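You operate a simulated robot arm through the tools that you are given. There is no shell and no other tool.

You are at the controls of a simulated robot arm. One attempt, no reset.

## Task
Power the coiler up, zero the counter and coil the rope on Slow.
Fine: put the brake back on when Done lights.

The check looks at the end state, three seconds after you hand in, the way a careful person would. Anything else that was tipped, shoved, dropped, spilled or broken makes it a failure.

## Robot
A 7-joint arm with a two-finger parallel gripper, fixed in place. Base frame: the origin is on the floor under the middle of its stand, x ahead of it, y to its left, z up. Readings come in m, degrees, newtons and seconds.
It reaches about 1.147 m from its shoulder. Its first joint turns from -166.0 to 166.0 degrees. Payload 3.43 kg.
Tool frame: the origin (TCP) lies between the finger pads and is the grasp point; the fingertips stand 0.03 m ahead of it; z points along the fingers, y is the line along which they close. The gripper opens to 0.094 m. The fingers are 0.028 m wide and 0.01 m thick; the gripper's body (0.05 by 0.096 m) begins 0.055 m behind the TCP.
Orientation is that of the tool frame in the base frame, as a unit quaternion [w, x, y, z]. With the fingers straight down and closing along the base's y, the tool's x points along the base's -x, its y along +y and its z along -z.

## Interface
- The arm moves only by the tool step_arm. Its argument "series" is text: rows parted by semicolons, each of 7 numbers parted by spaces: the shift along the base's x, y, z in m, then the turn, a rotation vector about the base's x, y, z in degrees, then the opening, from 0 (shut) to 1 (fully open). In form: dx dy dz rx ry rz claw; .... A call has 1 to 20 rows; each row shifts and turns the commanded pose from where the row before left it. Each row takes 0.2 s and may step no farther than 0.05 m and 8.6 degrees from the row before; otherwise, or with a gripper value out of range, the whole call is refused. A pose out of reach is approached as far as the arm can. The call stops where the force on the tool passes 90 N (or 10 N more than at its start, if that is more) or the arm is blocked; 0.2 s more then pass. Each finger travels about 0.045 m/s and halts on what it meets, pressing with about 30 N; the grip force reading is that of the motor and also rises with nothing between the fingers. The clock runs only during rows and for 0.2 s after the last one: add rows that do not move to give the fingers time. The reply holds the time, the measured pose of the TCP, the force on the tool along the base axes, the opening and the grip force, in the units named above and with some noise, with the torque about the TCP (base axes, N m) and any sound that the robot's microphone picked up, and new pictures: "views" is both (left out), scene, wrist or none.
- Cameras (640 x 400 px; columns grow to the right, rows downward): "scene" is fixed at [0.2218, -0.6482, 1.6131]; the picture's right is [0.55, -0.83, 0.00], its down [-0.74, -0.49, -0.47] and it looks along [0.39, 0.26, -0.88] (base axes); focal length 308 px, centre (320, 200). "wrist" rides on the gripper at [0.076, 0.014, -0.103] in the tool frame; the picture's right is [-0.18, 0.98, 0.00], its down [-0.75, -0.14, -0.64] and it looks along [-0.63, -0.12, 0.77] (tool axes); focal length 243 px, centre (320, 200). There is no depth. A picture from a camera that has moved, and an enlarged one, comes with that camera's place and axes in the base frame and with its lens.
- enlarge(camera, box): a new picture of the part [left, top, right, bottom] of that camera's present view, enlarged. The clock stands still meanwhile.
- close_job(): hands the job in; it is judged then, once.

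Places have to be worked out from the pictures, the camera data and where the tool is seen. Open the gripper and draw the arm clear of the work before you hand the job in, unless the task says otherwise.

The tools are called after "Emit:" as a command line: name --argument value ..., lists and objects as JSON in quotes. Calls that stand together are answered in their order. step_arm: Moves the arm, as the interface text tells. Its arguments: {"type":"object","properties":{"series":{"type":"string"},"views":{"type":"string","enum":["both","scene","wrist","none"]}},"required":["series"]} The other tools are called the same way: enlarge (camera, box) takes an enlarged picture of a part of a camera's view; close_job () hands the job in.

At the start:

```text
time_s: 0.0
ee_pos: [0.4498, -0.2473, 1.1707]
tool_rot: [0.001, 0.0, 1.0, 0.0]
ft_force: [0.8, 0.2, -0.6]
moment: [0.03, 0.02, -0.02]
gripper_width: 0.0941
finger_force: 0.1
```

scene: 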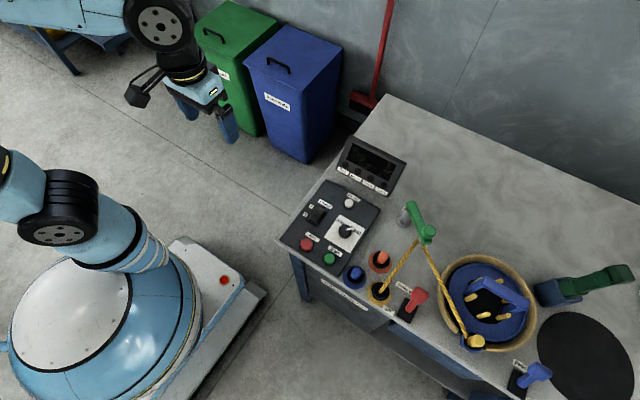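
wrist: 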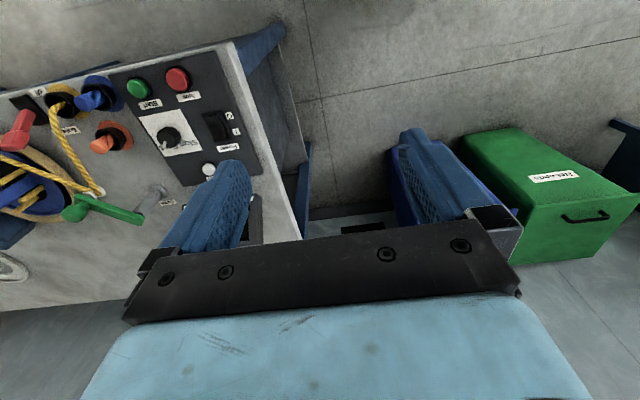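

I'll start by enlarging the scene around the panel and the coiler to read the labels.

Emit:
enlarge --camera "scene" --box '[270, 120, 430, 290]'

Emit:
enlarge --camera "scene" --box '[370, 190, 640, 400]'

Emit:
enlarge --camera "wrist" --box '[0, 40, 280, 260]'

```text
2.35 times, centred on (350, 205) of scene
camera zoom: at [0.2218, -0.6482, 1.6131], right [0.55, -0.83, 0.0], down [-0.74, -0.49, -0.47], along [0.39, 0.26, -0.88], focal length 726 px, centre (249, 188)
```

zoom: 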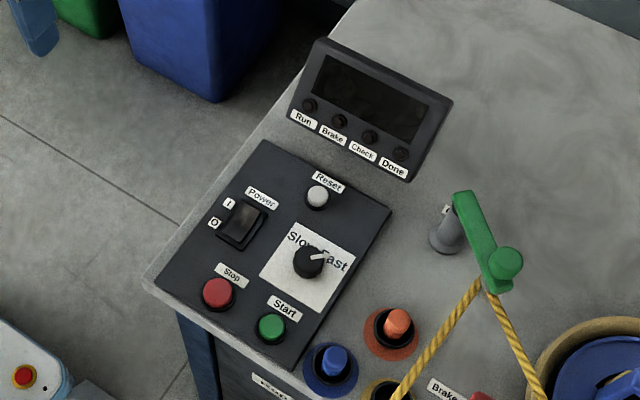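

```text
1.90 times, centred on (505, 295) of scene
camera zoom: at [0.2218, -0.6482, 1.6131], right [0.55, -0.83, 0.0], down [-0.74, -0.49, -0.47], along [0.39, 0.26, -0.88], focal length 588 px, centre (-32, 19)
```

zoom: 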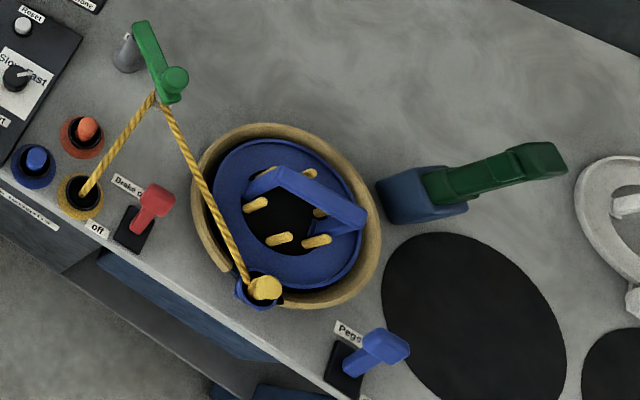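

```text
1.82 times, centred on (140, 150) of wrist
camera zoom: at [0.3718, -0.2317, 1.2728], right [0.18, 0.98, 0.0], down [0.75, -0.14, 0.64], along [0.63, -0.12, -0.77], focal length 441 px, centre (647, 291)
```

zoom: 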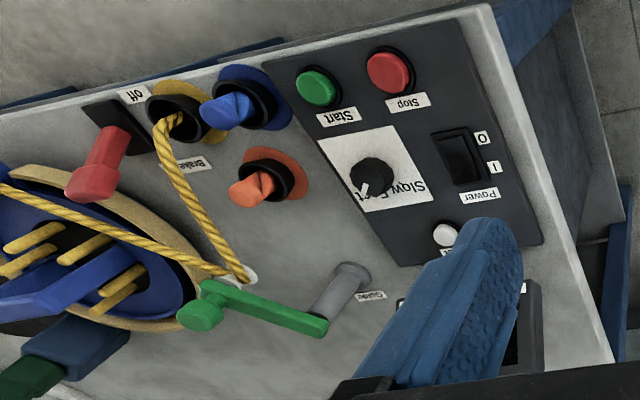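

The panel appears to be axis-aligned (Start near (0.43,-0.54,0.86), Stop near (0.43,-0.47)). I look closer at the dial, the rocker, the brake lever and the drum.

Emit:
enlarge --camera "scene" --box '[300, 190, 370, 270]'

Emit:
enlarge --camera "scene" --box '[340, 240, 440, 330]'

Emit:
enlarge --camera "scene" --box '[430, 240, 570, 400]'

Emit:
enlarge --camera "scene" --box '[330, 130, 450, 260]'

Emit:
enlarge --camera "wrist" --box '[0, 60, 140, 200]'

```text
5.00 times, centred on (335, 230) of scene
camera zoom: at [0.2218, -0.6482, 1.6131], right [0.55, -0.83, 0.0], down [-0.74, -0.49, -0.47], along [0.39, 0.26, -0.88], focal length 1542 px, centre (245, 50)
```

zoom: 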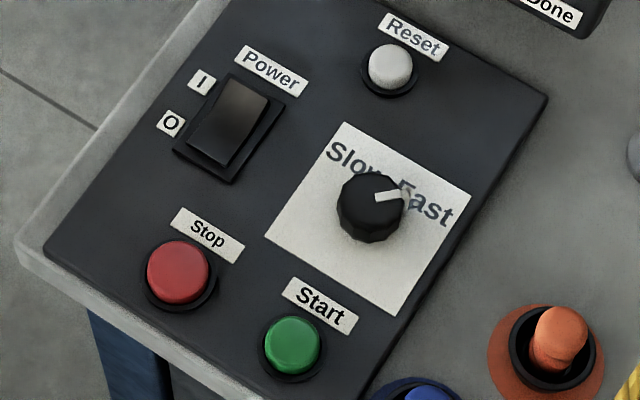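

```text
4.44 times, centred on (390, 285) of scene
camera zoom: at [0.2218, -0.6482, 1.6131], right [0.55, -0.83, 0.0], down [-0.74, -0.49, -0.47], along [0.39, 0.26, -0.88], focal length 1371 px, centre (9, -178)
```

zoom: 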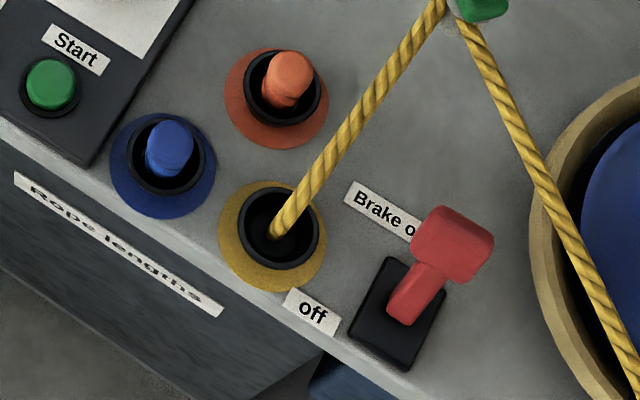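

```text
2.50 times, centred on (500, 320) of scene
camera zoom: at [0.2218, -0.6482, 1.6131], right [0.55, -0.83, 0.0], down [-0.74, -0.49, -0.47], along [0.39, 0.26, -0.88], focal length 771 px, centre (-130, -100)
```

zoom: 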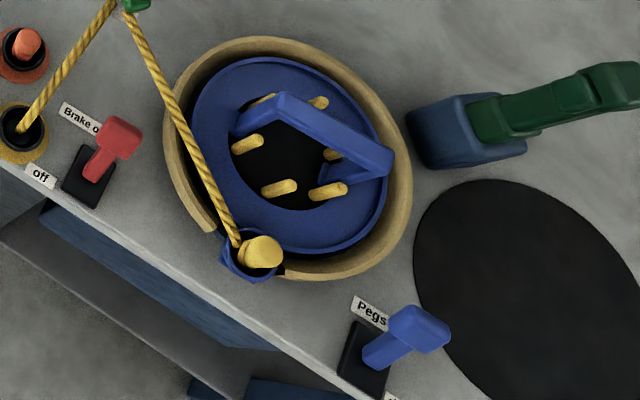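

```text
3.08 times, centred on (390, 195) of scene
camera zoom: at [0.2218, -0.6482, 1.6131], right [0.55, -0.83, 0.0], down [-0.74, -0.49, -0.47], along [0.39, 0.26, -0.88], focal length 949 px, centre (105, 215)
```

zoom: 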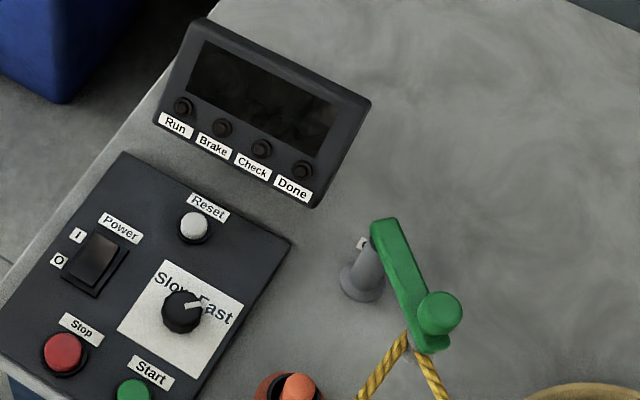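

```text
2.86 times, centred on (70, 130) of wrist
camera zoom: at [0.3718, -0.2317, 1.2728], right [0.18, 0.98, 0.0], down [0.75, -0.14, 0.64], along [0.63, -0.12, -0.77], focal length 693 px, centre (1034, 400)
```

zoom: 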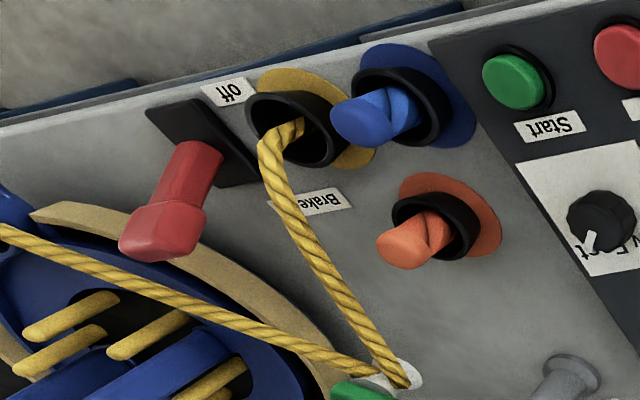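

Power rocker reads O/I (I at the +x end), the dial is on Fast, and the brake lever leans towards "on". I move over the bench at a safe height for a closer wrist view, closing the fingers.

Emit:
step_arm --series "-0.01 -0.04 0 0 0 0 0.5;-0.01 -0.045 0 0 0 0 0;-0.01 -0.045 0 0 0 0 0;-0.01 -0.045 0 0 0 0 0;-0.01 -0.045 0 0 0 0 0;-0.01 -0.045 0 0 0 0 0;-0.01 -0.045 0 0 0 0 0;-0.01 -0.04 0 0 0 0 0;0 0 0 0 0 0 0"

```text
time_s: 2.0
ee_pos: [0.3682, -0.5948, 1.1714]
tool_rot: [0.0, 0.001, 1.0, 0.0]
ft_force: [0.0, 0.1, -0.3]
moment: [-0.03, 0.0, -0.01]
gripper_width: 0.0001
finger_force: 30.9
camera wrist: at [0.292, -0.5815, 1.2738], right [0.18, 0.98, 0.0], down [0.75, -0.14, 0.64], along [0.63, -0.12, -0.77], focal length 243 px, centre (320, 200)
```

scene: 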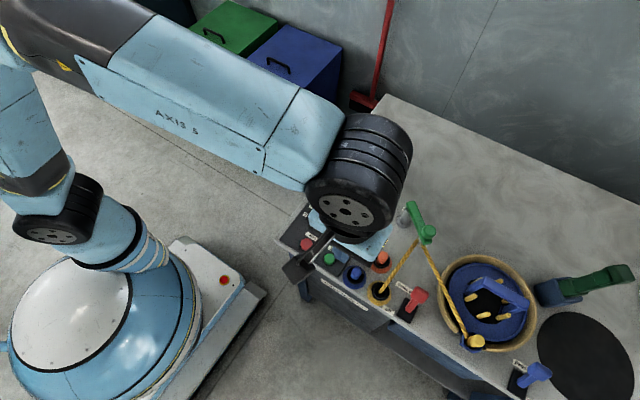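
wrist: 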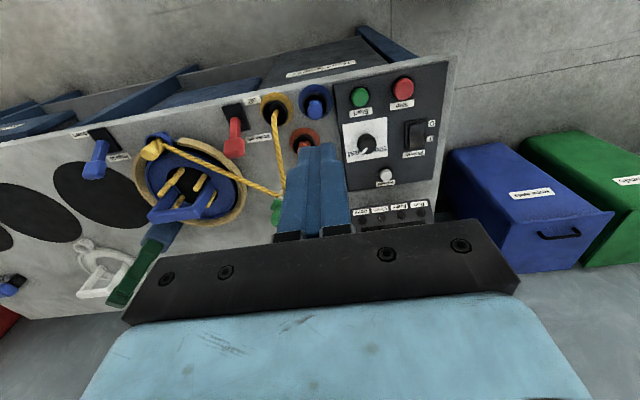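

Emit:
enlarge --camera "wrist" --box '[120, 80, 300, 240]'

Emit:
enlarge --camera "wrist" --box '[340, 60, 460, 240]'

Emit:
enlarge --camera "wrist" --box '[0, 110, 180, 330]'

```text
2.50 times, centred on (210, 160) of wrist
camera zoom: at [0.292, -0.5815, 1.2738], right [0.18, 0.98, 0.0], down [0.75, -0.14, 0.64], along [0.63, -0.12, -0.77], focal length 606 px, centre (595, 300)
```

zoom: 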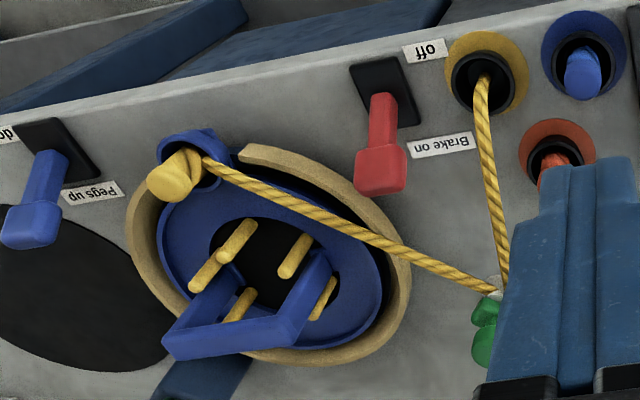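

```text
2.22 times, centred on (400, 150) of wrist
camera zoom: at [0.292, -0.5815, 1.2738], right [0.18, 0.98, 0.0], down [0.75, -0.14, 0.64], along [0.63, -0.12, -0.77], focal length 539 px, centre (142, 311)
```

zoom: 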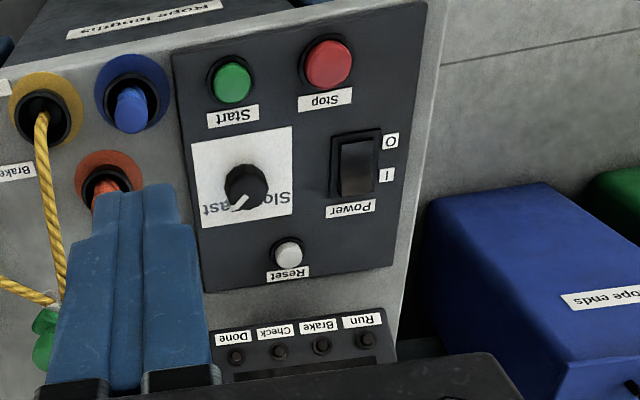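

```text
1.82 times, centred on (90, 220) of wrist
camera zoom: at [0.292, -0.5815, 1.2738], right [0.18, 0.98, 0.0], down [0.75, -0.14, 0.64], along [0.63, -0.12, -0.77], focal length 441 px, centre (738, 164)
```

zoom: 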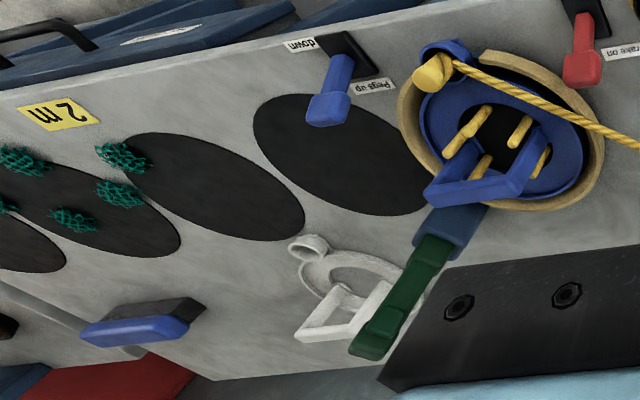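

The lamps are all dark (power off), the labels read Brake on (+x)/off (-x) and Pegs up (+x)/down. I go above the "I" end of the rocker at about (0.535,-0.441), tilting the tip slightly so its edge presses on the I end only.

Emit:
step_arm --series "0.0288 0.0257 0 0 -7.5 0 0;0.0288 0.0257 0 0 -7.5 0 0;0.0288 0.0257 0 0 0 0 0;0.0288 0.0257 0 0 0 0 0;0.0288 0.0257 0 0 0 0 0;0.0288 0.0257 0 0 0 0 0;0 0 -0.04 0 0 0 0;0 0 -0.04 0 0 0 0;0 0 -0.04 0 0 0 0;0 0 -0.04 0 0 0 0;0 0 -0.04 0 0 0 0;0 0 -0.036 0 0 0 0;0 0 0 0 0 0 0"

```text
time_s: 4.8
ee_pos: [0.542, -0.4414, 0.9332]
tool_rot: [0.131, 0.0, 0.991, 0.0]
ft_force: [-0.8, 0.3, 0.4]
moment: [0.02, 0.02, 0.03]
gripper_width: 0.0001
finger_force: 30.2
camera wrist: at [0.4403, -0.4282, 1.0135], right [0.18, 0.98, 0.05], down [0.56, -0.14, 0.81], along [0.81, -0.12, -0.58], focal length 243 px, centre (320, 200)
```

scene: 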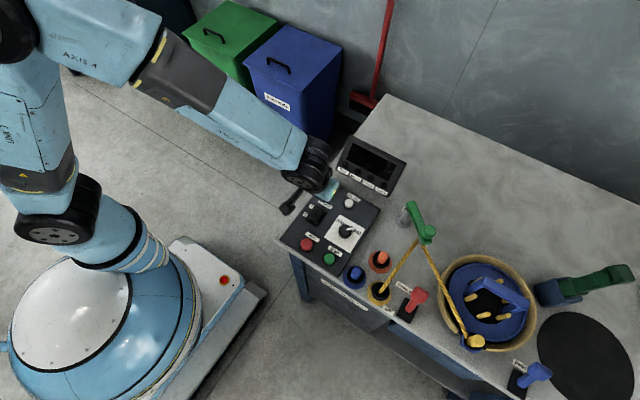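
wrist: 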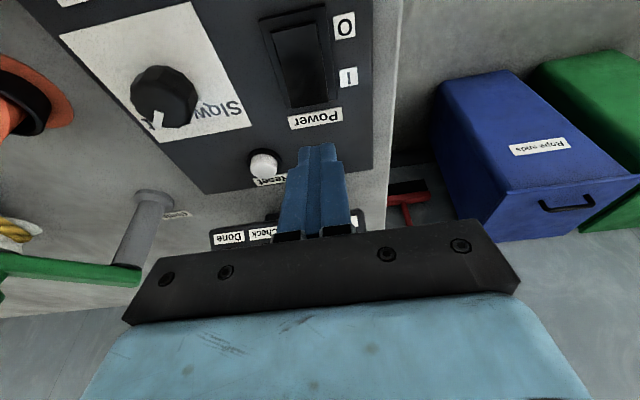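

The tip edge is at about (0.536,-0.441,0.90), directly above the rocker's I end (rocker spans x 0.493–0.546, y≈-0.445). I descend gently.

Emit:
step_arm --series "0 -0.003 -0.015 0 0 0 0;0 0 -0.015 0 0 0 0;0 0 -0.006 0 0 0 0;0 0 -0.004 0 0 0 0" --views "wrist"

```text
time_s: 5.8
ee_pos: [0.5426, -0.445, 0.8934]
tool_rot: [0.131, -0.001, 0.991, -0.001]
ft_force: [10.5, -3.2, 2.0]
moment: [-0.18, -0.29, -0.01]
gripper_width: 0.0
finger_force: 30.3
camera wrist: at [0.4423, -0.4307, 0.974], right [0.18, 0.98, 0.05], down [0.56, -0.14, 0.82], along [0.81, -0.12, -0.58], focal length 243 px, centre (320, 200)
```

wrist: 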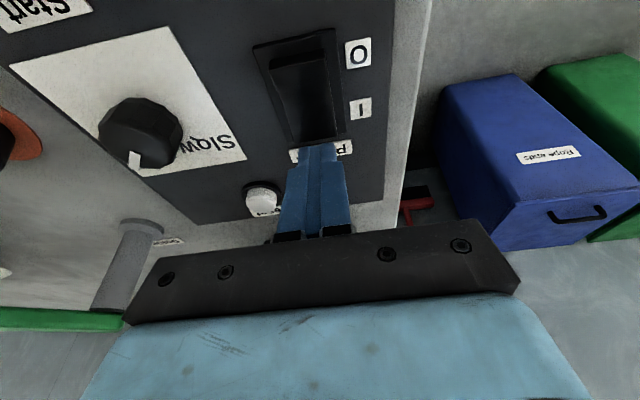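

The +x push shows the tip edge is just catching the rocker's raised end face (the raised end is at x≈0.537). I lift, shift 9 mm toward -x and press again.

Emit:
step_arm --series "0 0 0.01 0 0 0 0;-0.009 0 0 0 0 0 0;0 0 -0.006 0 0 0 0;0 0 -0.004 0 0 0 0;0 0 -0.003 0 0 0 0" --views "wrist"

```text
time_s: 7.0
ee_pos: [0.5341, -0.4453, 0.8934]
tool_rot: [0.133, -0.001, 0.991, -0.002]
ft_force: [-2.7, 7.4, 40.4]
moment: [0.27, 0.29, 0.03]
gripper_width: 0.0002
finger_force: 30.3
camera wrist: at [0.4316, -0.4304, 0.9735], right [0.18, 0.98, 0.04], down [0.56, -0.14, 0.82], along [0.81, -0.12, -0.57], focal length 243 px, centre (320, 200)
```

wrist: 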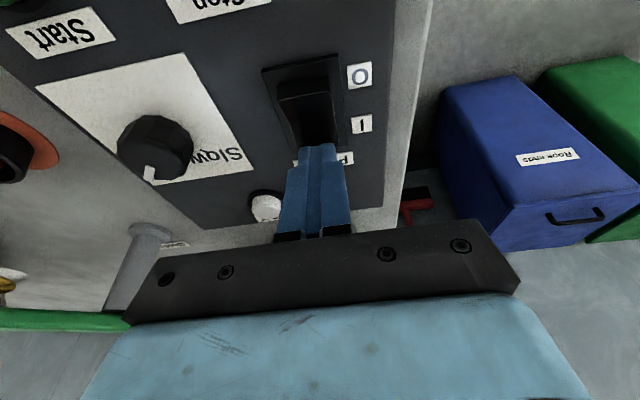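

Vertical force of 40 N and the O end now looks raised, so it seems to have flipped. I lift off and check the lamps and display.

Emit:
step_arm --series "0 0 0.02 0 0 0 0;0 0 0.04 0 0 0 0;-0.03 0 0.03 0 0 0 0;-0.04 0 0.02 0 0 0 0;-0.04 0 0.02 0 0 0 0;0 0 0 0 0 0 0"

```text
time_s: 8.4
ee_pos: [0.4206, -0.4446, 1.0206]
tool_rot: [0.13, 0.0, 0.991, 0.0]
ft_force: [-0.1, -0.1, -0.5]
moment: [0.01, 0.0, -0.02]
gripper_width: 0.0
finger_force: 30.3
camera wrist: at [0.3212, -0.4308, 1.1008], right [0.18, 0.98, 0.05], down [0.56, -0.14, 0.81], along [0.81, -0.12, -0.58], focal length 243 px, centre (320, 200)
```

scene: 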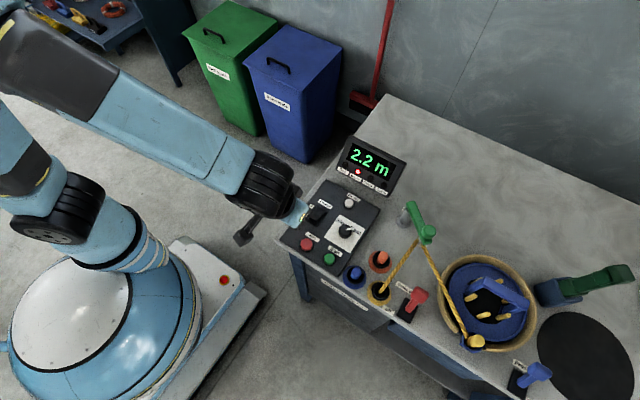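
wrist: 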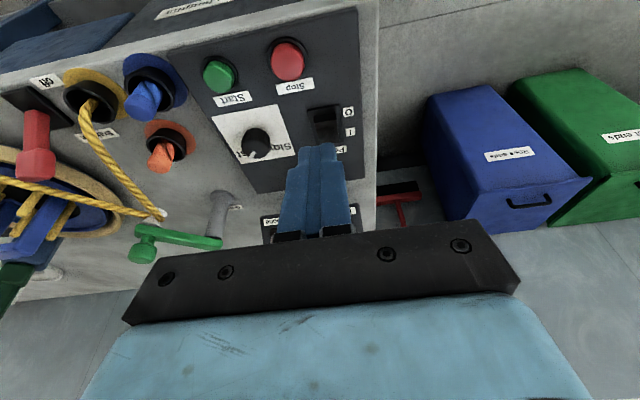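

The display is on, reading 2.2 m, with a lamp lit. I enlarge to see which lamp, and look at the guide.

Emit:
enlarge --camera "scene" --box '[330, 130, 410, 200]'

Emit:
enlarge --camera "wrist" --box '[100, 160, 260, 270]'

Emit:
enlarge --camera "scene" --box '[385, 190, 455, 260]'

```text
5.71 times, centred on (370, 165) of scene
camera zoom: at [0.2218, -0.6482, 1.6131], right [0.55, -0.83, 0.0], down [-0.74, -0.49, -0.47], along [0.39, 0.26, -0.88], focal length 1763 px, centre (34, 400)
```

zoom: 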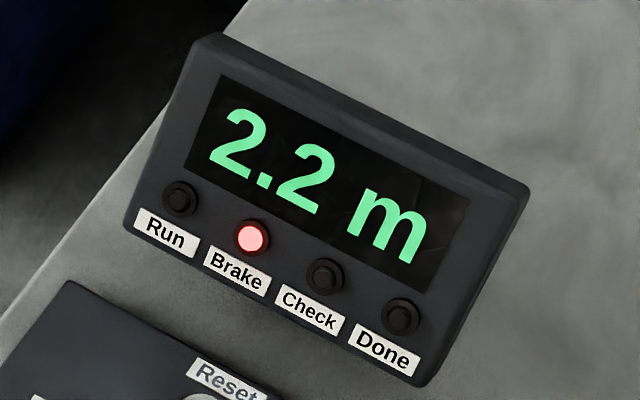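

```text
3.64 times, centred on (180, 215) of wrist
camera zoom: at [0.3212, -0.4308, 1.1008], right [0.18, 0.98, 0.05], down [0.56, -0.14, 0.81], along [0.81, -0.12, -0.58], focal length 882 px, centre (829, 146)
```

zoom: 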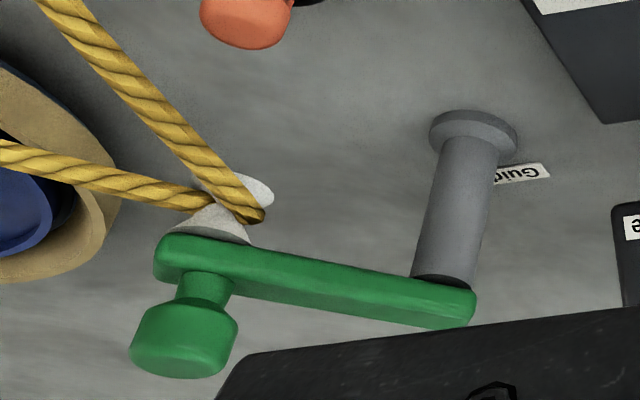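

```text
5.71 times, centred on (420, 225) of scene
camera zoom: at [0.2218, -0.6482, 1.6131], right [0.55, -0.83, 0.0], down [-0.74, -0.49, -0.47], along [0.39, 0.26, -0.88], focal length 1763 px, centre (-251, 57)
```

zoom: 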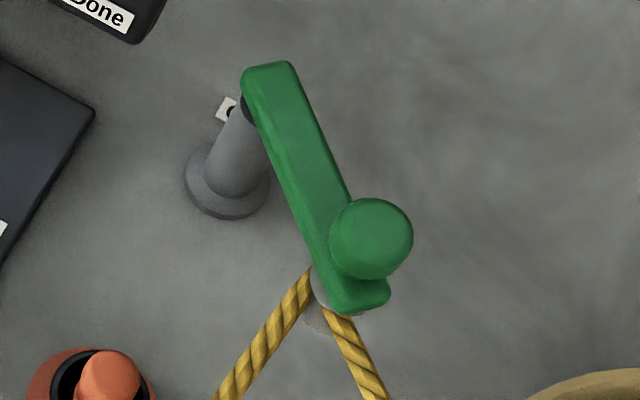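

Power is on, the counter shows 2.2 m, and the Brake lamp is red; the rope runs round the guide roller properly. Next I straighten the tool and go above Reset at about (0.590,-0.499).

Emit:
step_arm --series "0.034 -0.011 0 0 7.5 0 0;0.034 -0.011 0 0 7.5 0 0;0.034 -0.011 -0.01 0 0 0 0;0.034 -0.011 -0.02 0 0 0 0;0.034 -0.011 -0.03 0 0 0 0;0 0 -0.04 0 0 0 0;0 0 0 0 0 0 0"

```text
time_s: 10.0
ee_pos: [0.5932, -0.5, 0.9209]
tool_rot: [0.0, -0.001, 1.0, 0.0]
ft_force: [0.3, -0.2, 0.1]
moment: [0.01, 0.02, 0.01]
gripper_width: 0.0
finger_force: 30.4
camera wrist: at [0.516, -0.4859, 1.0232], right [0.18, 0.98, 0.0], down [0.75, -0.14, 0.64], along [0.63, -0.12, -0.77], focal length 243 px, centre (320, 200)
```

scene: 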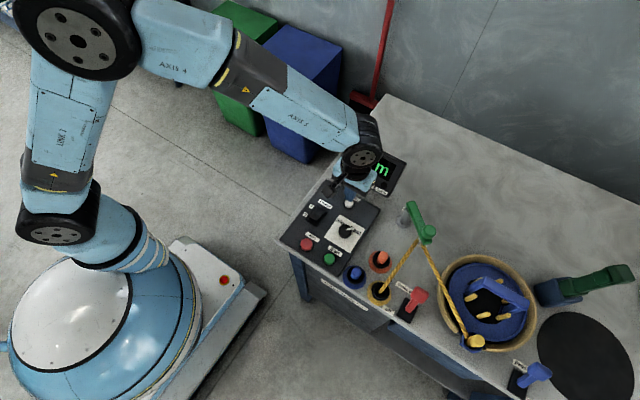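
wrist: 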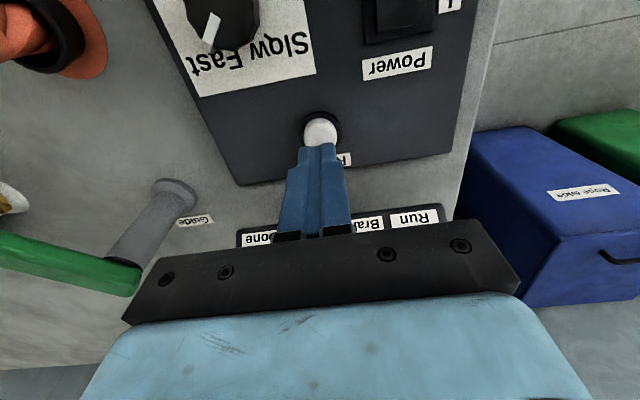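

The Reset cap is at about (0.587,-0.498); I shift back 5 mm and descend onto it in small steps.

Emit:
step_arm --series "-0.006 0.001 -0.015 0 0 0 0;0 0 -0.008 0 0 0 0;0 0 -0.004 0 0 0 0;0 0 -0.003 0 0 0 0" --views "wrist"

```text
time_s: 11.0
ee_pos: [0.5865, -0.4997, 0.8905]
tool_rot: [-0.001, 0.0, 1.0, 0.0]
ft_force: [-0.2, -1.2, 1.1]
moment: [-0.04, -0.03, -0.01]
gripper_width: 0.0
finger_force: 30.5
heard: click
camera wrist: at [0.5095, -0.4846, 0.9937], right [0.18, 0.98, 0.0], down [0.75, -0.14, 0.64], along [0.63, -0.12, -0.77], focal length 243 px, centre (320, 200)
```

wrist: 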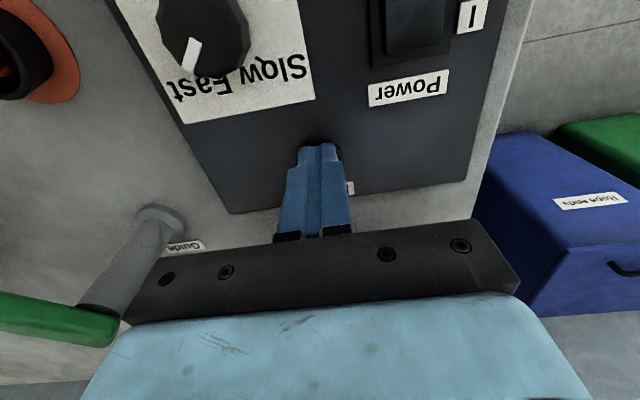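

A click was heard — Reset pressed. I lift, turn the tool -42° and move above the dial (about (0.5115,-0.535)) with fingers partly open, checking the display.

Emit:
step_arm --series "0 0 0.03 0 0 0 0;0 0 0.04 0 0 0 0.3;-0.02 -0.01 0.03 0 0 -8.4 0.6;-0.02 -0.01 0 0 0 -8.4 0.64;-0.02 -0.01 0 0 0 -8.4 0.64;-0.015 -0.005 0 0 0 -8.4 0.64;0 0 0 0 0 -8.4 0.64;0 0 0 0 0 0 0.64"

```text
time_s: 12.8
ee_pos: [0.5121, -0.5347, 0.991]
tool_rot: [0.0, 0.36, 0.933, -0.001]
ft_force: [0.0, 0.7, 0.0]
moment: [-0.04, -0.01, -0.01]
gripper_width: 0.0603
finger_force: 0.0
camera wrist: at [0.4643, -0.4724, 1.0941], right [0.8, 0.61, 0.0], down [0.47, -0.61, 0.64], along [0.39, -0.51, -0.77], focal length 243 px, centre (320, 200)
```

scene: 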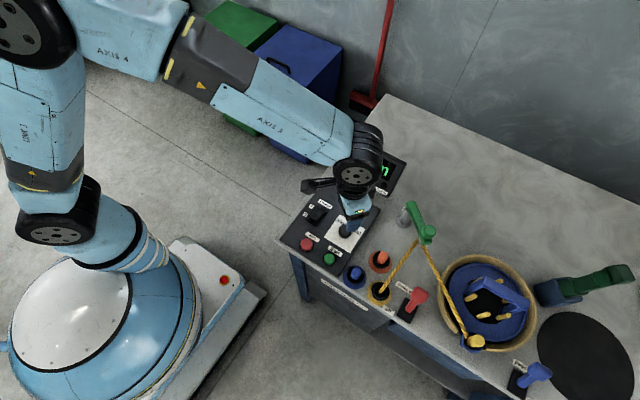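
wrist: 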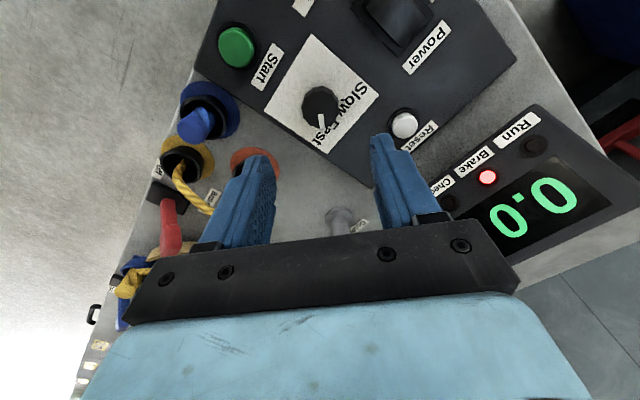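

Counter now reads 0.0. The fingers are centred over the dial, so I descend around it and check the depth.

Emit:
step_arm --series "-0.001 0.001 -0.04 0 0 0 0.64;0 0 -0.04 0 0 0 0.64;0 0 -0.02 0 0 0 0.64;0 0 -0.004 0 0 0 0.64"

Emit:
enlarge --camera "scene" --box '[310, 190, 390, 270]'

Emit:
enlarge --camera "wrist" --box '[200, 30, 440, 230]'

```text
time_s: 13.8
ee_pos: [0.5117, -0.5331, 0.8876]
tool_rot: [-0.001, 0.358, 0.934, 0.0]
ft_force: [-0.1, -0.2, -0.2]
moment: [0.02, 0.01, -0.02]
gripper_width: 0.0602
finger_force: 0.1
camera wrist: at [0.463, -0.4718, 0.9898], right [0.79, 0.61, 0.0], down [0.47, -0.61, 0.64], along [0.39, -0.51, -0.77], focal length 243 px, centre (320, 200)
```

scene: 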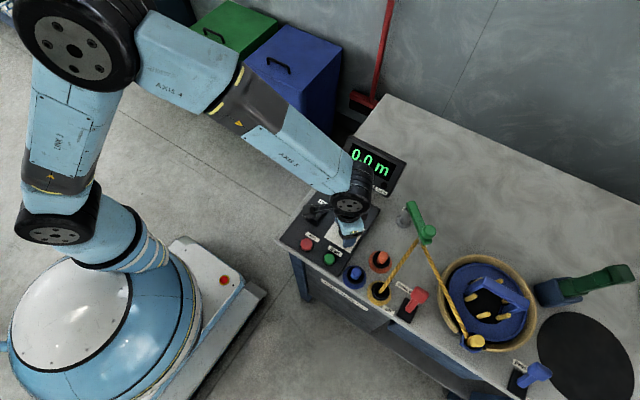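
wrist: 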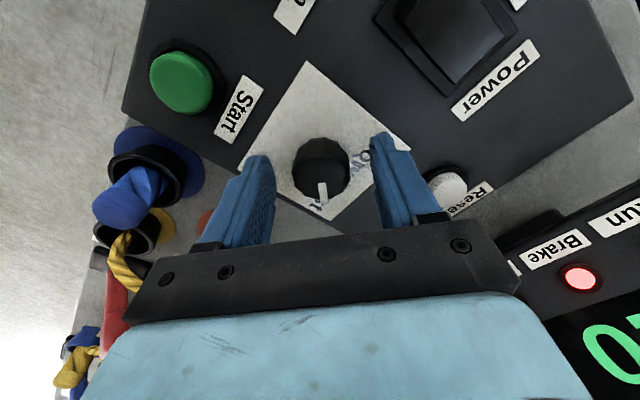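

```text
5.00 times, centred on (350, 230) of scene
camera zoom: at [0.2218, -0.6482, 1.6131], right [0.55, -0.83, 0.0], down [-0.74, -0.49, -0.47], along [0.39, 0.26, -0.88], focal length 1542 px, centre (170, 50)
```

zoom: 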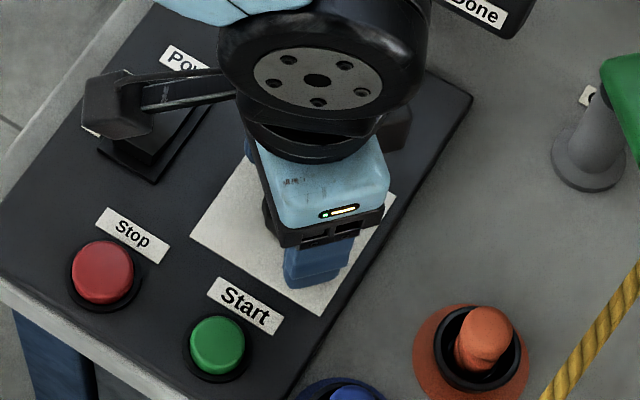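

```text
2.00 times, centred on (320, 130) of wrist
camera zoom: at [0.463, -0.4718, 0.9898], right [0.79, 0.61, 0.0], down [0.47, -0.61, 0.64], along [0.39, -0.51, -0.77], focal length 485 px, centre (320, 340)
```

zoom: 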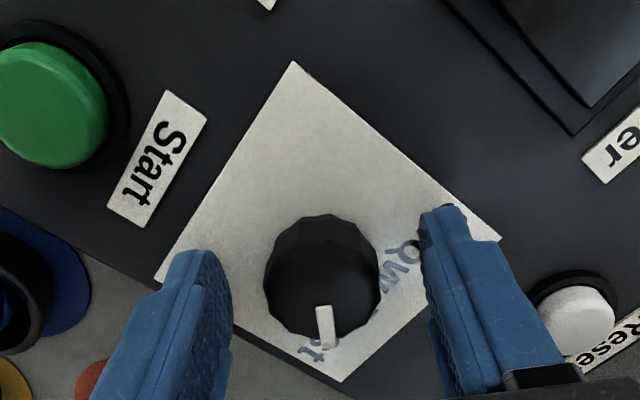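

The fingertips straddle the knob about 5 mm above the panel. I close on it and check the grip.

Emit:
step_arm --series "-0.001 0 -0.001 0 0 0 0.3;0 0 0 0 0 0 0.25;0 0 0 0 0 0 0.25;0 0 0 0 0 0 0.25" --views "wrist"

```text
time_s: 14.8
ee_pos: [0.5103, -0.5336, 0.8859]
tool_rot: [-0.001, 0.359, 0.933, 0.0]
ft_force: [3.9, 5.1, -1.3]
moment: [0.09, -0.28, 0.07]
gripper_width: 0.0334
finger_force: 44.7
camera wrist: at [0.4625, -0.4711, 0.9891], right [0.79, 0.61, 0.0], down [0.47, -0.61, 0.64], along [0.39, -0.51, -0.77], focal length 243 px, centre (320, 200)
```

wrist: 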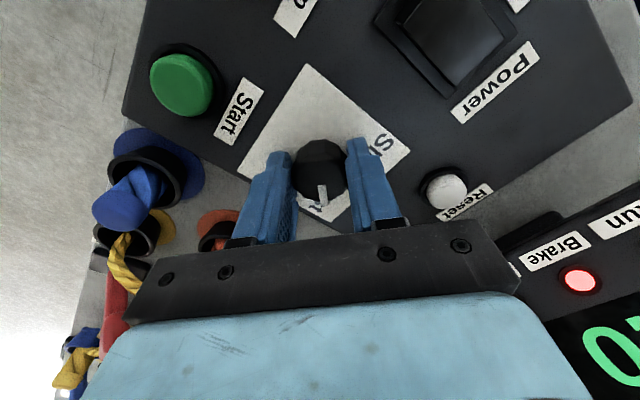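

The knob is gripped (33 mm). I turn it counter-clockwise by about 84° toward Slow.

Emit:
step_arm --series "0 0 0 0 0 8.4 0.25;0 0 0 0 0 8.4 0.25;0 0 0 0 0 8.4 0.25;0 0 0 0 0 8.4 0.25;0 0 0 0 0 8.4 0.25"

```text
time_s: 16.0
ee_pos: [0.509, -0.5351, 0.8857]
tool_rot: [-0.001, -0.001, 1.0, -0.001]
ft_force: [2.9, -23.4, -6.5]
moment: [-0.7, -0.34, -0.07]
gripper_width: 0.0331
finger_force: 44.6
camera wrist: at [0.4324, -0.5205, 0.9891], right [0.18, 0.98, 0.0], down [0.75, -0.14, 0.64], along [0.63, -0.12, -0.77], focal length 243 px, centre (320, 200)
```

scene: 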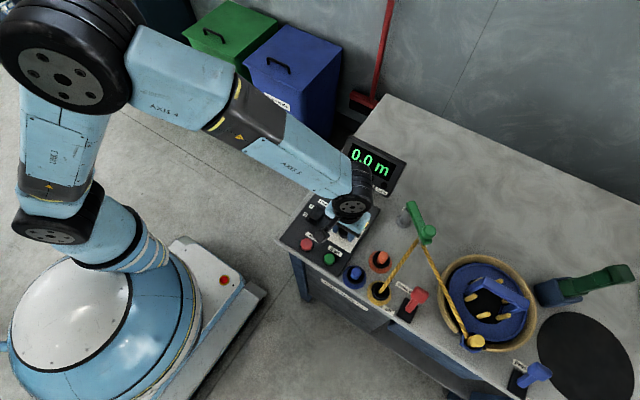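
wrist: 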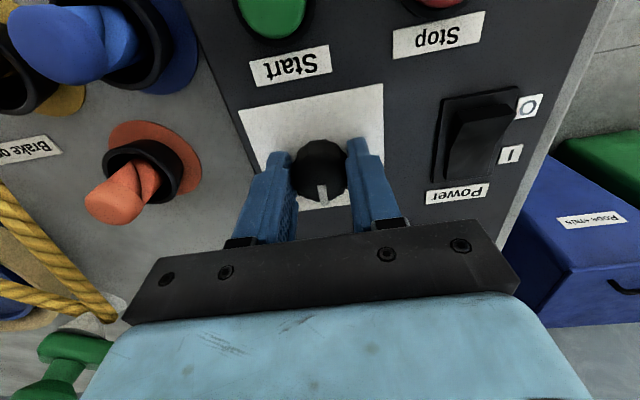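

The pointer turned with the tool and now points straight +x. A side force of -23 N in y means I'm slightly off-centre, so I nudge -y by 1.5 mm and continue 42°.

Emit:
step_arm --series "0 -0.0015 0 0 0 4 0.25;0 0 0 0 0 8 0.25;0 0 0 0 0 8 0.25;0 0 0 0 0 8 0.25;0 0 0 0 0 8 0.25;0 0 0 0 0 6 0.25"

Emit:
enlarge --camera "wrist" --box '[220, 60, 420, 240]'

```text
time_s: 17.4
ee_pos: [0.5111, -0.5366, 0.8864]
tool_rot: [0.001, -0.359, 0.933, -0.001]
ft_force: [19.6, -44.7, 0.6]
moment: [-0.99, -0.76, -0.12]
gripper_width: 0.0334
finger_force: 45.4
camera wrist: at [0.4437, -0.577, 0.9892], right [-0.52, 0.85, 0.0], down [0.65, 0.4, 0.64], along [0.55, 0.33, -0.77], focal length 243 px, centre (320, 200)
```

scene: 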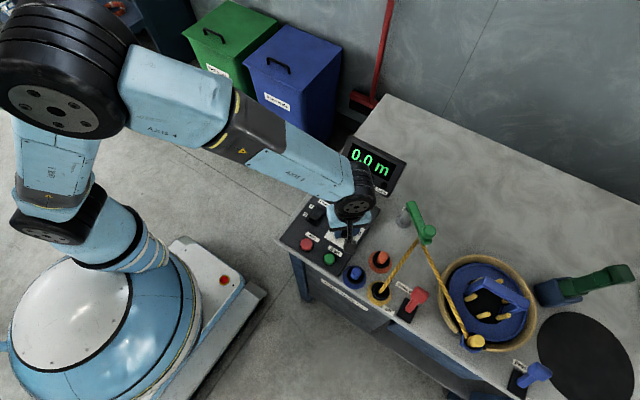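
wrist: 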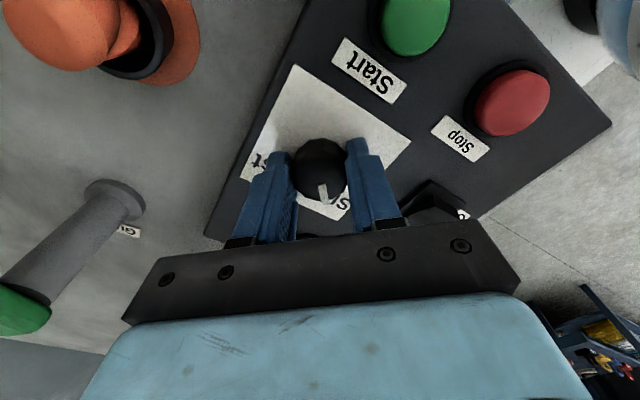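

```text
2.22 times, centred on (320, 150) of wrist
camera zoom: at [0.4437, -0.577, 0.9892], right [-0.52, 0.85, 0.0], down [0.65, 0.4, 0.64], along [0.55, 0.33, -0.77], focal length 539 px, centre (320, 311)
```

zoom: 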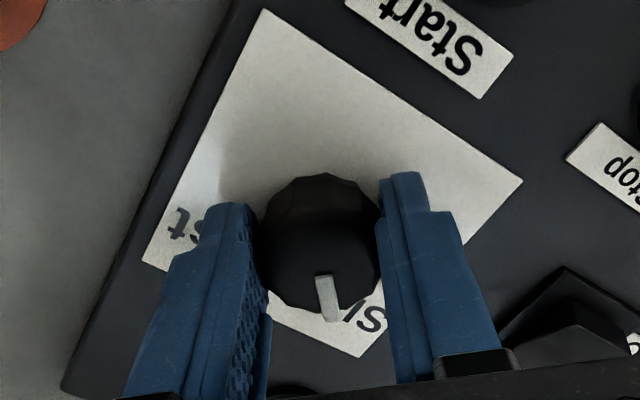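

The dial has turned with the grip and points toward Slow. I open the fingers, lift clear, and verify the pointer.

Emit:
step_arm --series "0 0 0 0 0 0 0.4;0 0 0 0 0 0 0.6;0 0 0 0 0 0 0.64;0 0 0.04 0 0 0 0.64;0 0 0.04 0 0 0 0.64;-0.03 0 0.02 0 0 -8 0.4;-0.03 0 0 0 0 -8 0.2;0 0 0 0 0 -8 0;0 0 0 0 0 -8 0;0 0 0 0 0 -8 0"

Emit:
enlarge --camera "scene" --box '[310, 190, 390, 270]'

Emit:
enlarge --camera "wrist" --box '[200, 0, 440, 180]'

```text
time_s: 19.6
ee_pos: [0.4498, -0.5354, 0.9859]
tool_rot: [0.0, -0.017, 1.0, 0.0]
ft_force: [-0.6, 0.8, 0.6]
moment: [0.01, 0.0, -0.04]
gripper_width: 0.0
finger_force: 30.3
camera wrist: at [0.3726, -0.5223, 1.0891], right [0.15, 0.99, 0.0], down [0.76, -0.12, 0.64], along [0.63, -0.1, -0.77], focal length 243 px, centre (320, 200)
```

scene: 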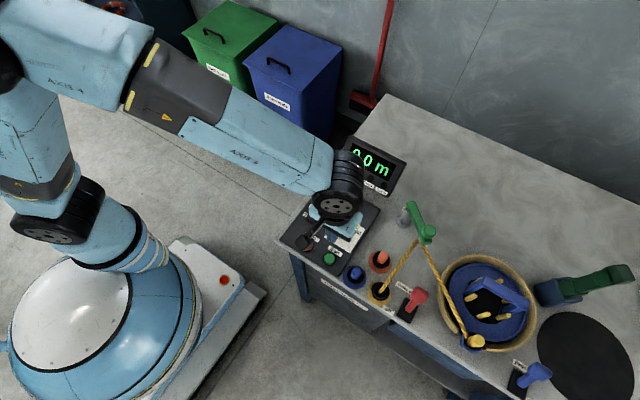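
wrist: 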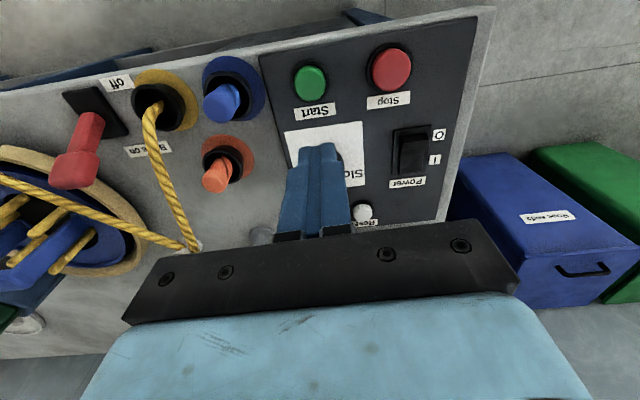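

```text
5.00 times, centred on (350, 230) of scene
camera zoom: at [0.2218, -0.6482, 1.6131], right [0.55, -0.83, 0.0], down [-0.74, -0.49, -0.47], along [0.39, 0.26, -0.88], focal length 1542 px, centre (170, 50)
```

zoom: 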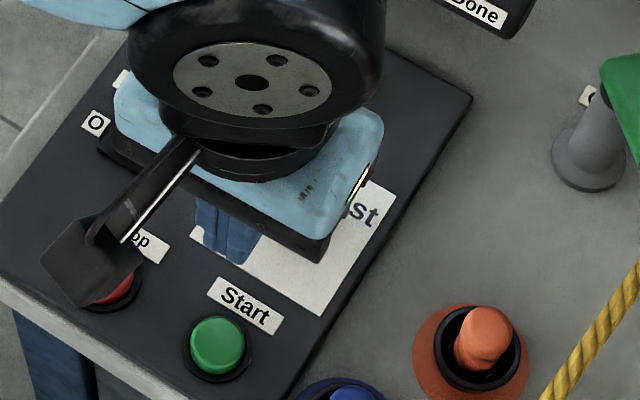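

```text
2.22 times, centred on (320, 90) of wrist
camera zoom: at [0.3726, -0.5223, 1.0891], right [0.15, 0.99, 0.0], down [0.76, -0.12, 0.64], along [0.63, -0.1, -0.77], focal length 539 px, centre (320, 444)
```

zoom: 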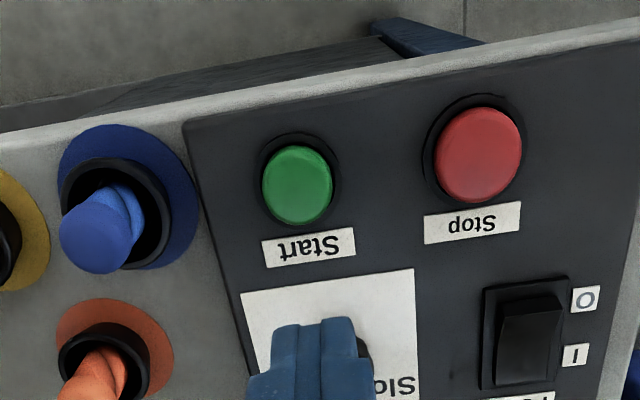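

The closed finger hides the knob from here. I move toward the brake lever (handle about (0.452,-0.753,0.92), pivot about (0.433,-0.759)) at a safe height and check the dial from there.

Emit:
step_arm --series "0.005 -0.02 0.035 0 0 -2 0;0.005 -0.03 0.03 0 0 0 0;0.01 -0.04 0 0 0 0 0;0.01 -0.04 0 0 0 0 0;0.01 -0.044 0 0 0 0 0;0.008 -0.044 0 0 0 0 0;0 0 0 0 0 0 0"

Emit:
enlarge --camera "scene" --box '[300, 130, 420, 260]'

Emit:
enlarge --camera "wrist" --box '[300, 0, 620, 240]'

```text
time_s: 21.2
ee_pos: [0.4989, -0.7518, 1.0512]
tool_rot: [0.0, 0.001, 1.0, 0.0]
ft_force: [-0.7, -0.5, 0.0]
moment: [-0.02, -0.03, -0.02]
gripper_width: 0.0
finger_force: 29.6
camera wrist: at [0.4216, -0.7375, 1.1539], right [0.18, 0.98, 0.0], down [0.75, -0.14, 0.64], along [0.63, -0.12, -0.77], focal length 243 px, centre (320, 200)
```

scene: 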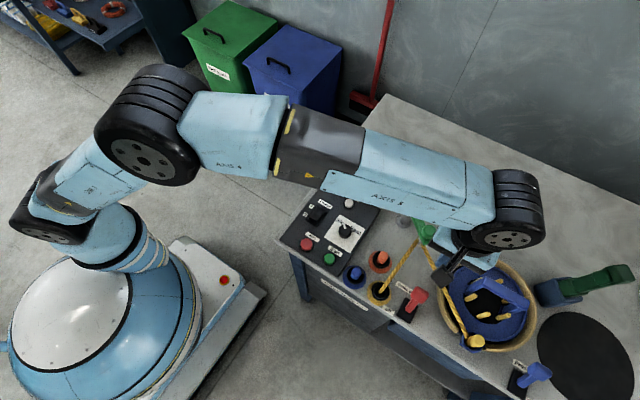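
wrist: 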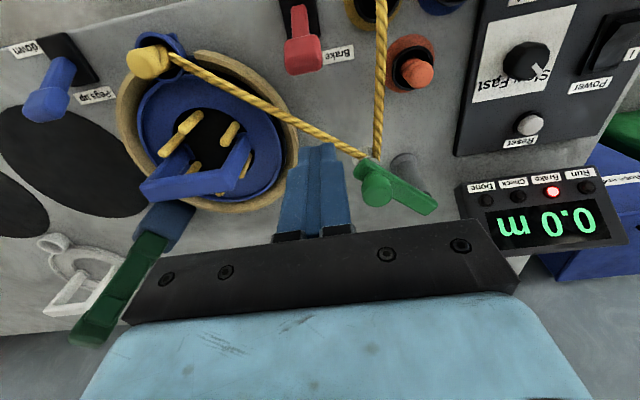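

```text
3.08 times, centred on (360, 195) of scene
camera zoom: at [0.2218, -0.6482, 1.6131], right [0.55, -0.83, 0.0], down [-0.74, -0.49, -0.47], along [0.39, 0.26, -0.88], focal length 949 px, centre (197, 215)
```

zoom: 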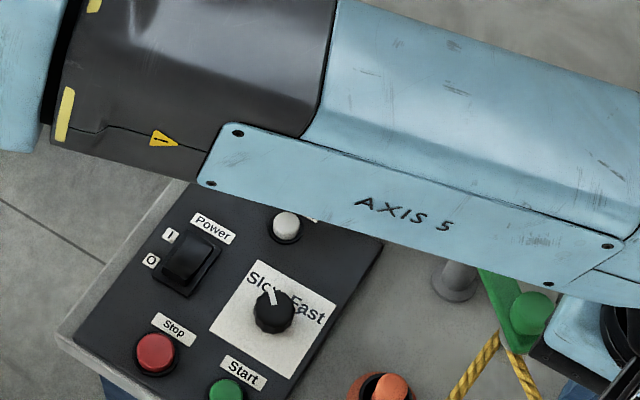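

```text
1.67 times, centred on (460, 120) of wrist
camera zoom: at [0.4216, -0.7375, 1.1539], right [0.18, 0.98, 0.0], down [0.75, -0.14, 0.64], along [0.63, -0.12, -0.77], focal length 404 px, centre (87, 333)
```

zoom: 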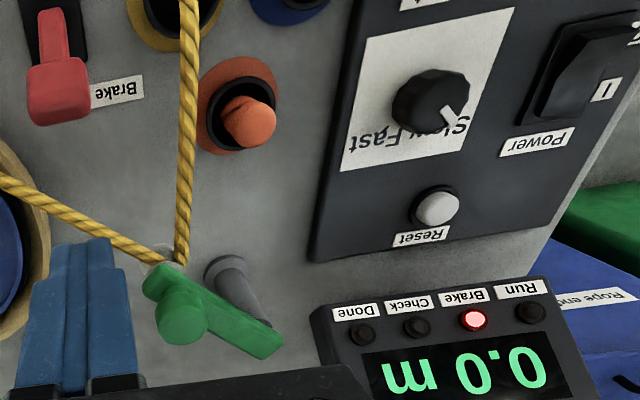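

The dial now points squarely at Slow. I lower the closed fingers on the +x side of the brake handle (TCP about (0.494,-0.756,0.925)), between it and the rope.

Emit:
step_arm --series "-0.005 -0.004 -0.03 0 0 0 0;0 0 -0.04 0 0 0 0;0 0 -0.03 0 0 0 0;0 0 -0.026 0 0 0 0;0 0 0 0 0 0 0"

Emit:
enlarge --camera "scene" --box '[380, 230, 500, 340]'

Emit:
enlarge --camera "wrist" --box '[200, 0, 440, 240]'

```text
time_s: 22.4
ee_pos: [0.4915, -0.7563, 0.9251]
tool_rot: [0.0, 0.0, 1.0, 0.0]
ft_force: [-0.2, 0.0, 0.2]
moment: [-0.01, 0.01, -0.01]
gripper_width: 0.0
finger_force: 29.7
camera wrist: at [0.4158, -0.742, 1.0279], right [0.18, 0.98, 0.0], down [0.75, -0.14, 0.64], along [0.63, -0.12, -0.77], focal length 243 px, centre (320, 200)
```

scene: 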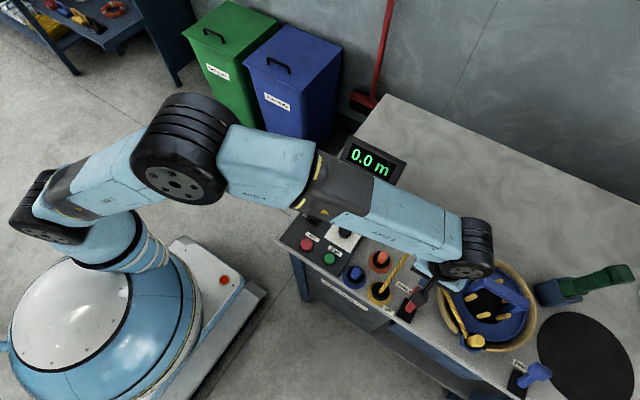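
wrist: 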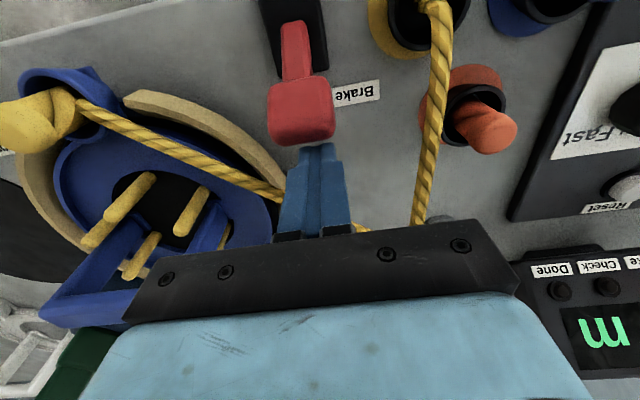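

```text
3.64 times, centred on (440, 285) of scene
camera zoom: at [0.2218, -0.6482, 1.6131], right [0.55, -0.83, 0.0], down [-0.74, -0.49, -0.47], along [0.39, 0.26, -0.88], focal length 1122 px, centre (-116, -109)
```

zoom: 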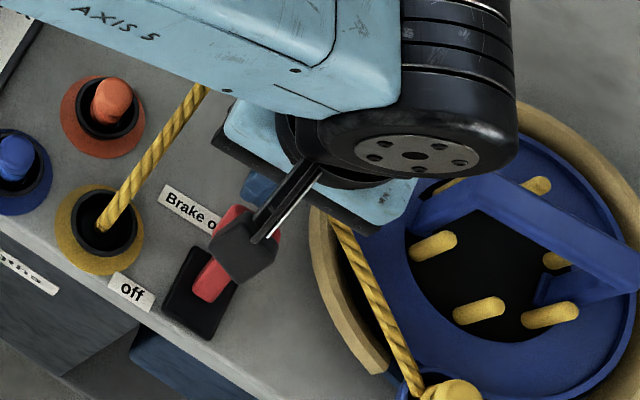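

```text
1.67 times, centred on (320, 120) of wrist
camera zoom: at [0.4158, -0.742, 1.0279], right [0.18, 0.98, 0.0], down [0.75, -0.14, 0.64], along [0.63, -0.12, -0.77], focal length 404 px, centre (320, 333)
```

zoom: 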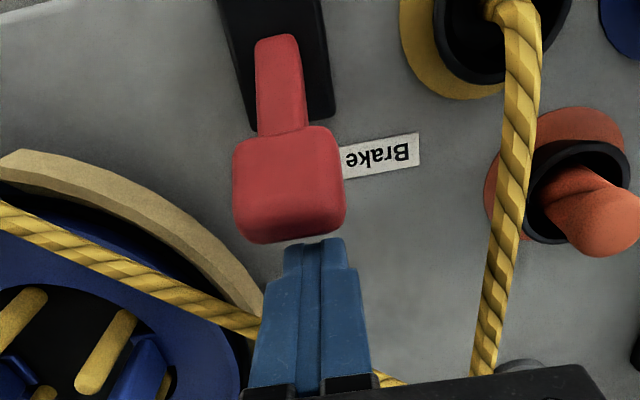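

The fingers are just behind the handle, slightly to its +y side. I shift 6 mm toward -y and push the lever toward -x ("off").

Emit:
step_arm --series "0 -0.006 0 0 0 0 0;-0.01 0 0 0 0 0 0;-0.01 0 0 0 0 0 0;-0.01 0 0 0 0 0 0" --views "wrist"

```text
time_s: 23.4
ee_pos: [0.462, -0.7623, 0.9262]
tool_rot: [0.0, 0.0, 1.0, -0.001]
ft_force: [2.3, 0.5, 8.8]
moment: [0.06, 0.15, -0.05]
gripper_width: 0.0
finger_force: 30.4
camera wrist: at [0.3854, -0.7475, 1.0292], right [0.18, 0.98, 0.0], down [0.75, -0.14, 0.64], along [0.63, -0.12, -0.77], focal length 243 px, centre (320, 200)
```

wrist: 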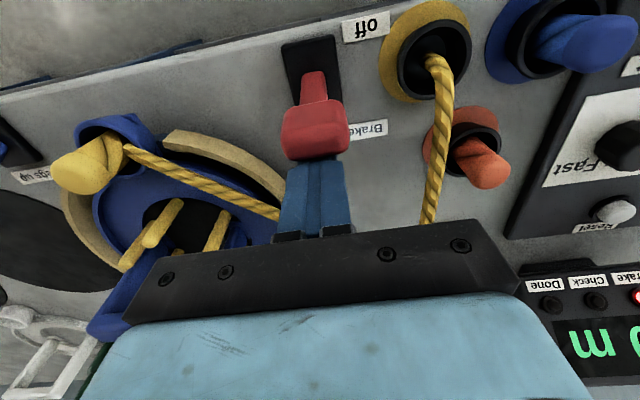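

The lever is moving with light force. I keep pushing toward off.

Emit:
step_arm --series "-0.01 0 0 0 0 0 0;-0.01 0 0 0 0 0 0;-0.01 0 0 0 0 0 0" --views "wrist"

```text
time_s: 24.2
ee_pos: [0.4324, -0.7627, 0.9246]
tool_rot: [0.0, 0.0, 1.0, 0.001]
ft_force: [-0.2, -1.0, 0.8]
moment: [-0.01, 0.02, 0.0]
gripper_width: 0.0003
finger_force: 29.6
camera wrist: at [0.3556, -0.7483, 1.0276], right [0.18, 0.98, 0.0], down [0.75, -0.14, 0.64], along [0.63, -0.12, -0.77], focal length 243 px, centre (320, 200)
```

wrist: 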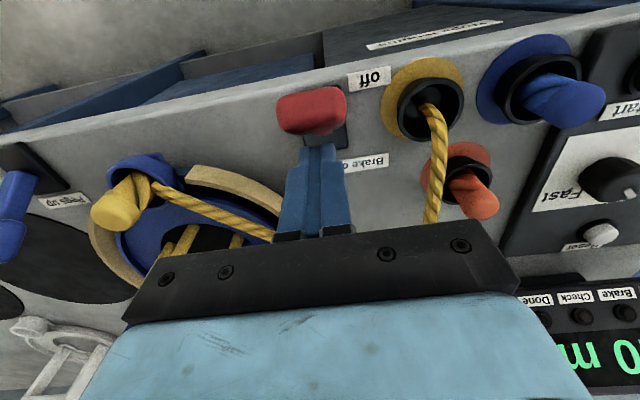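

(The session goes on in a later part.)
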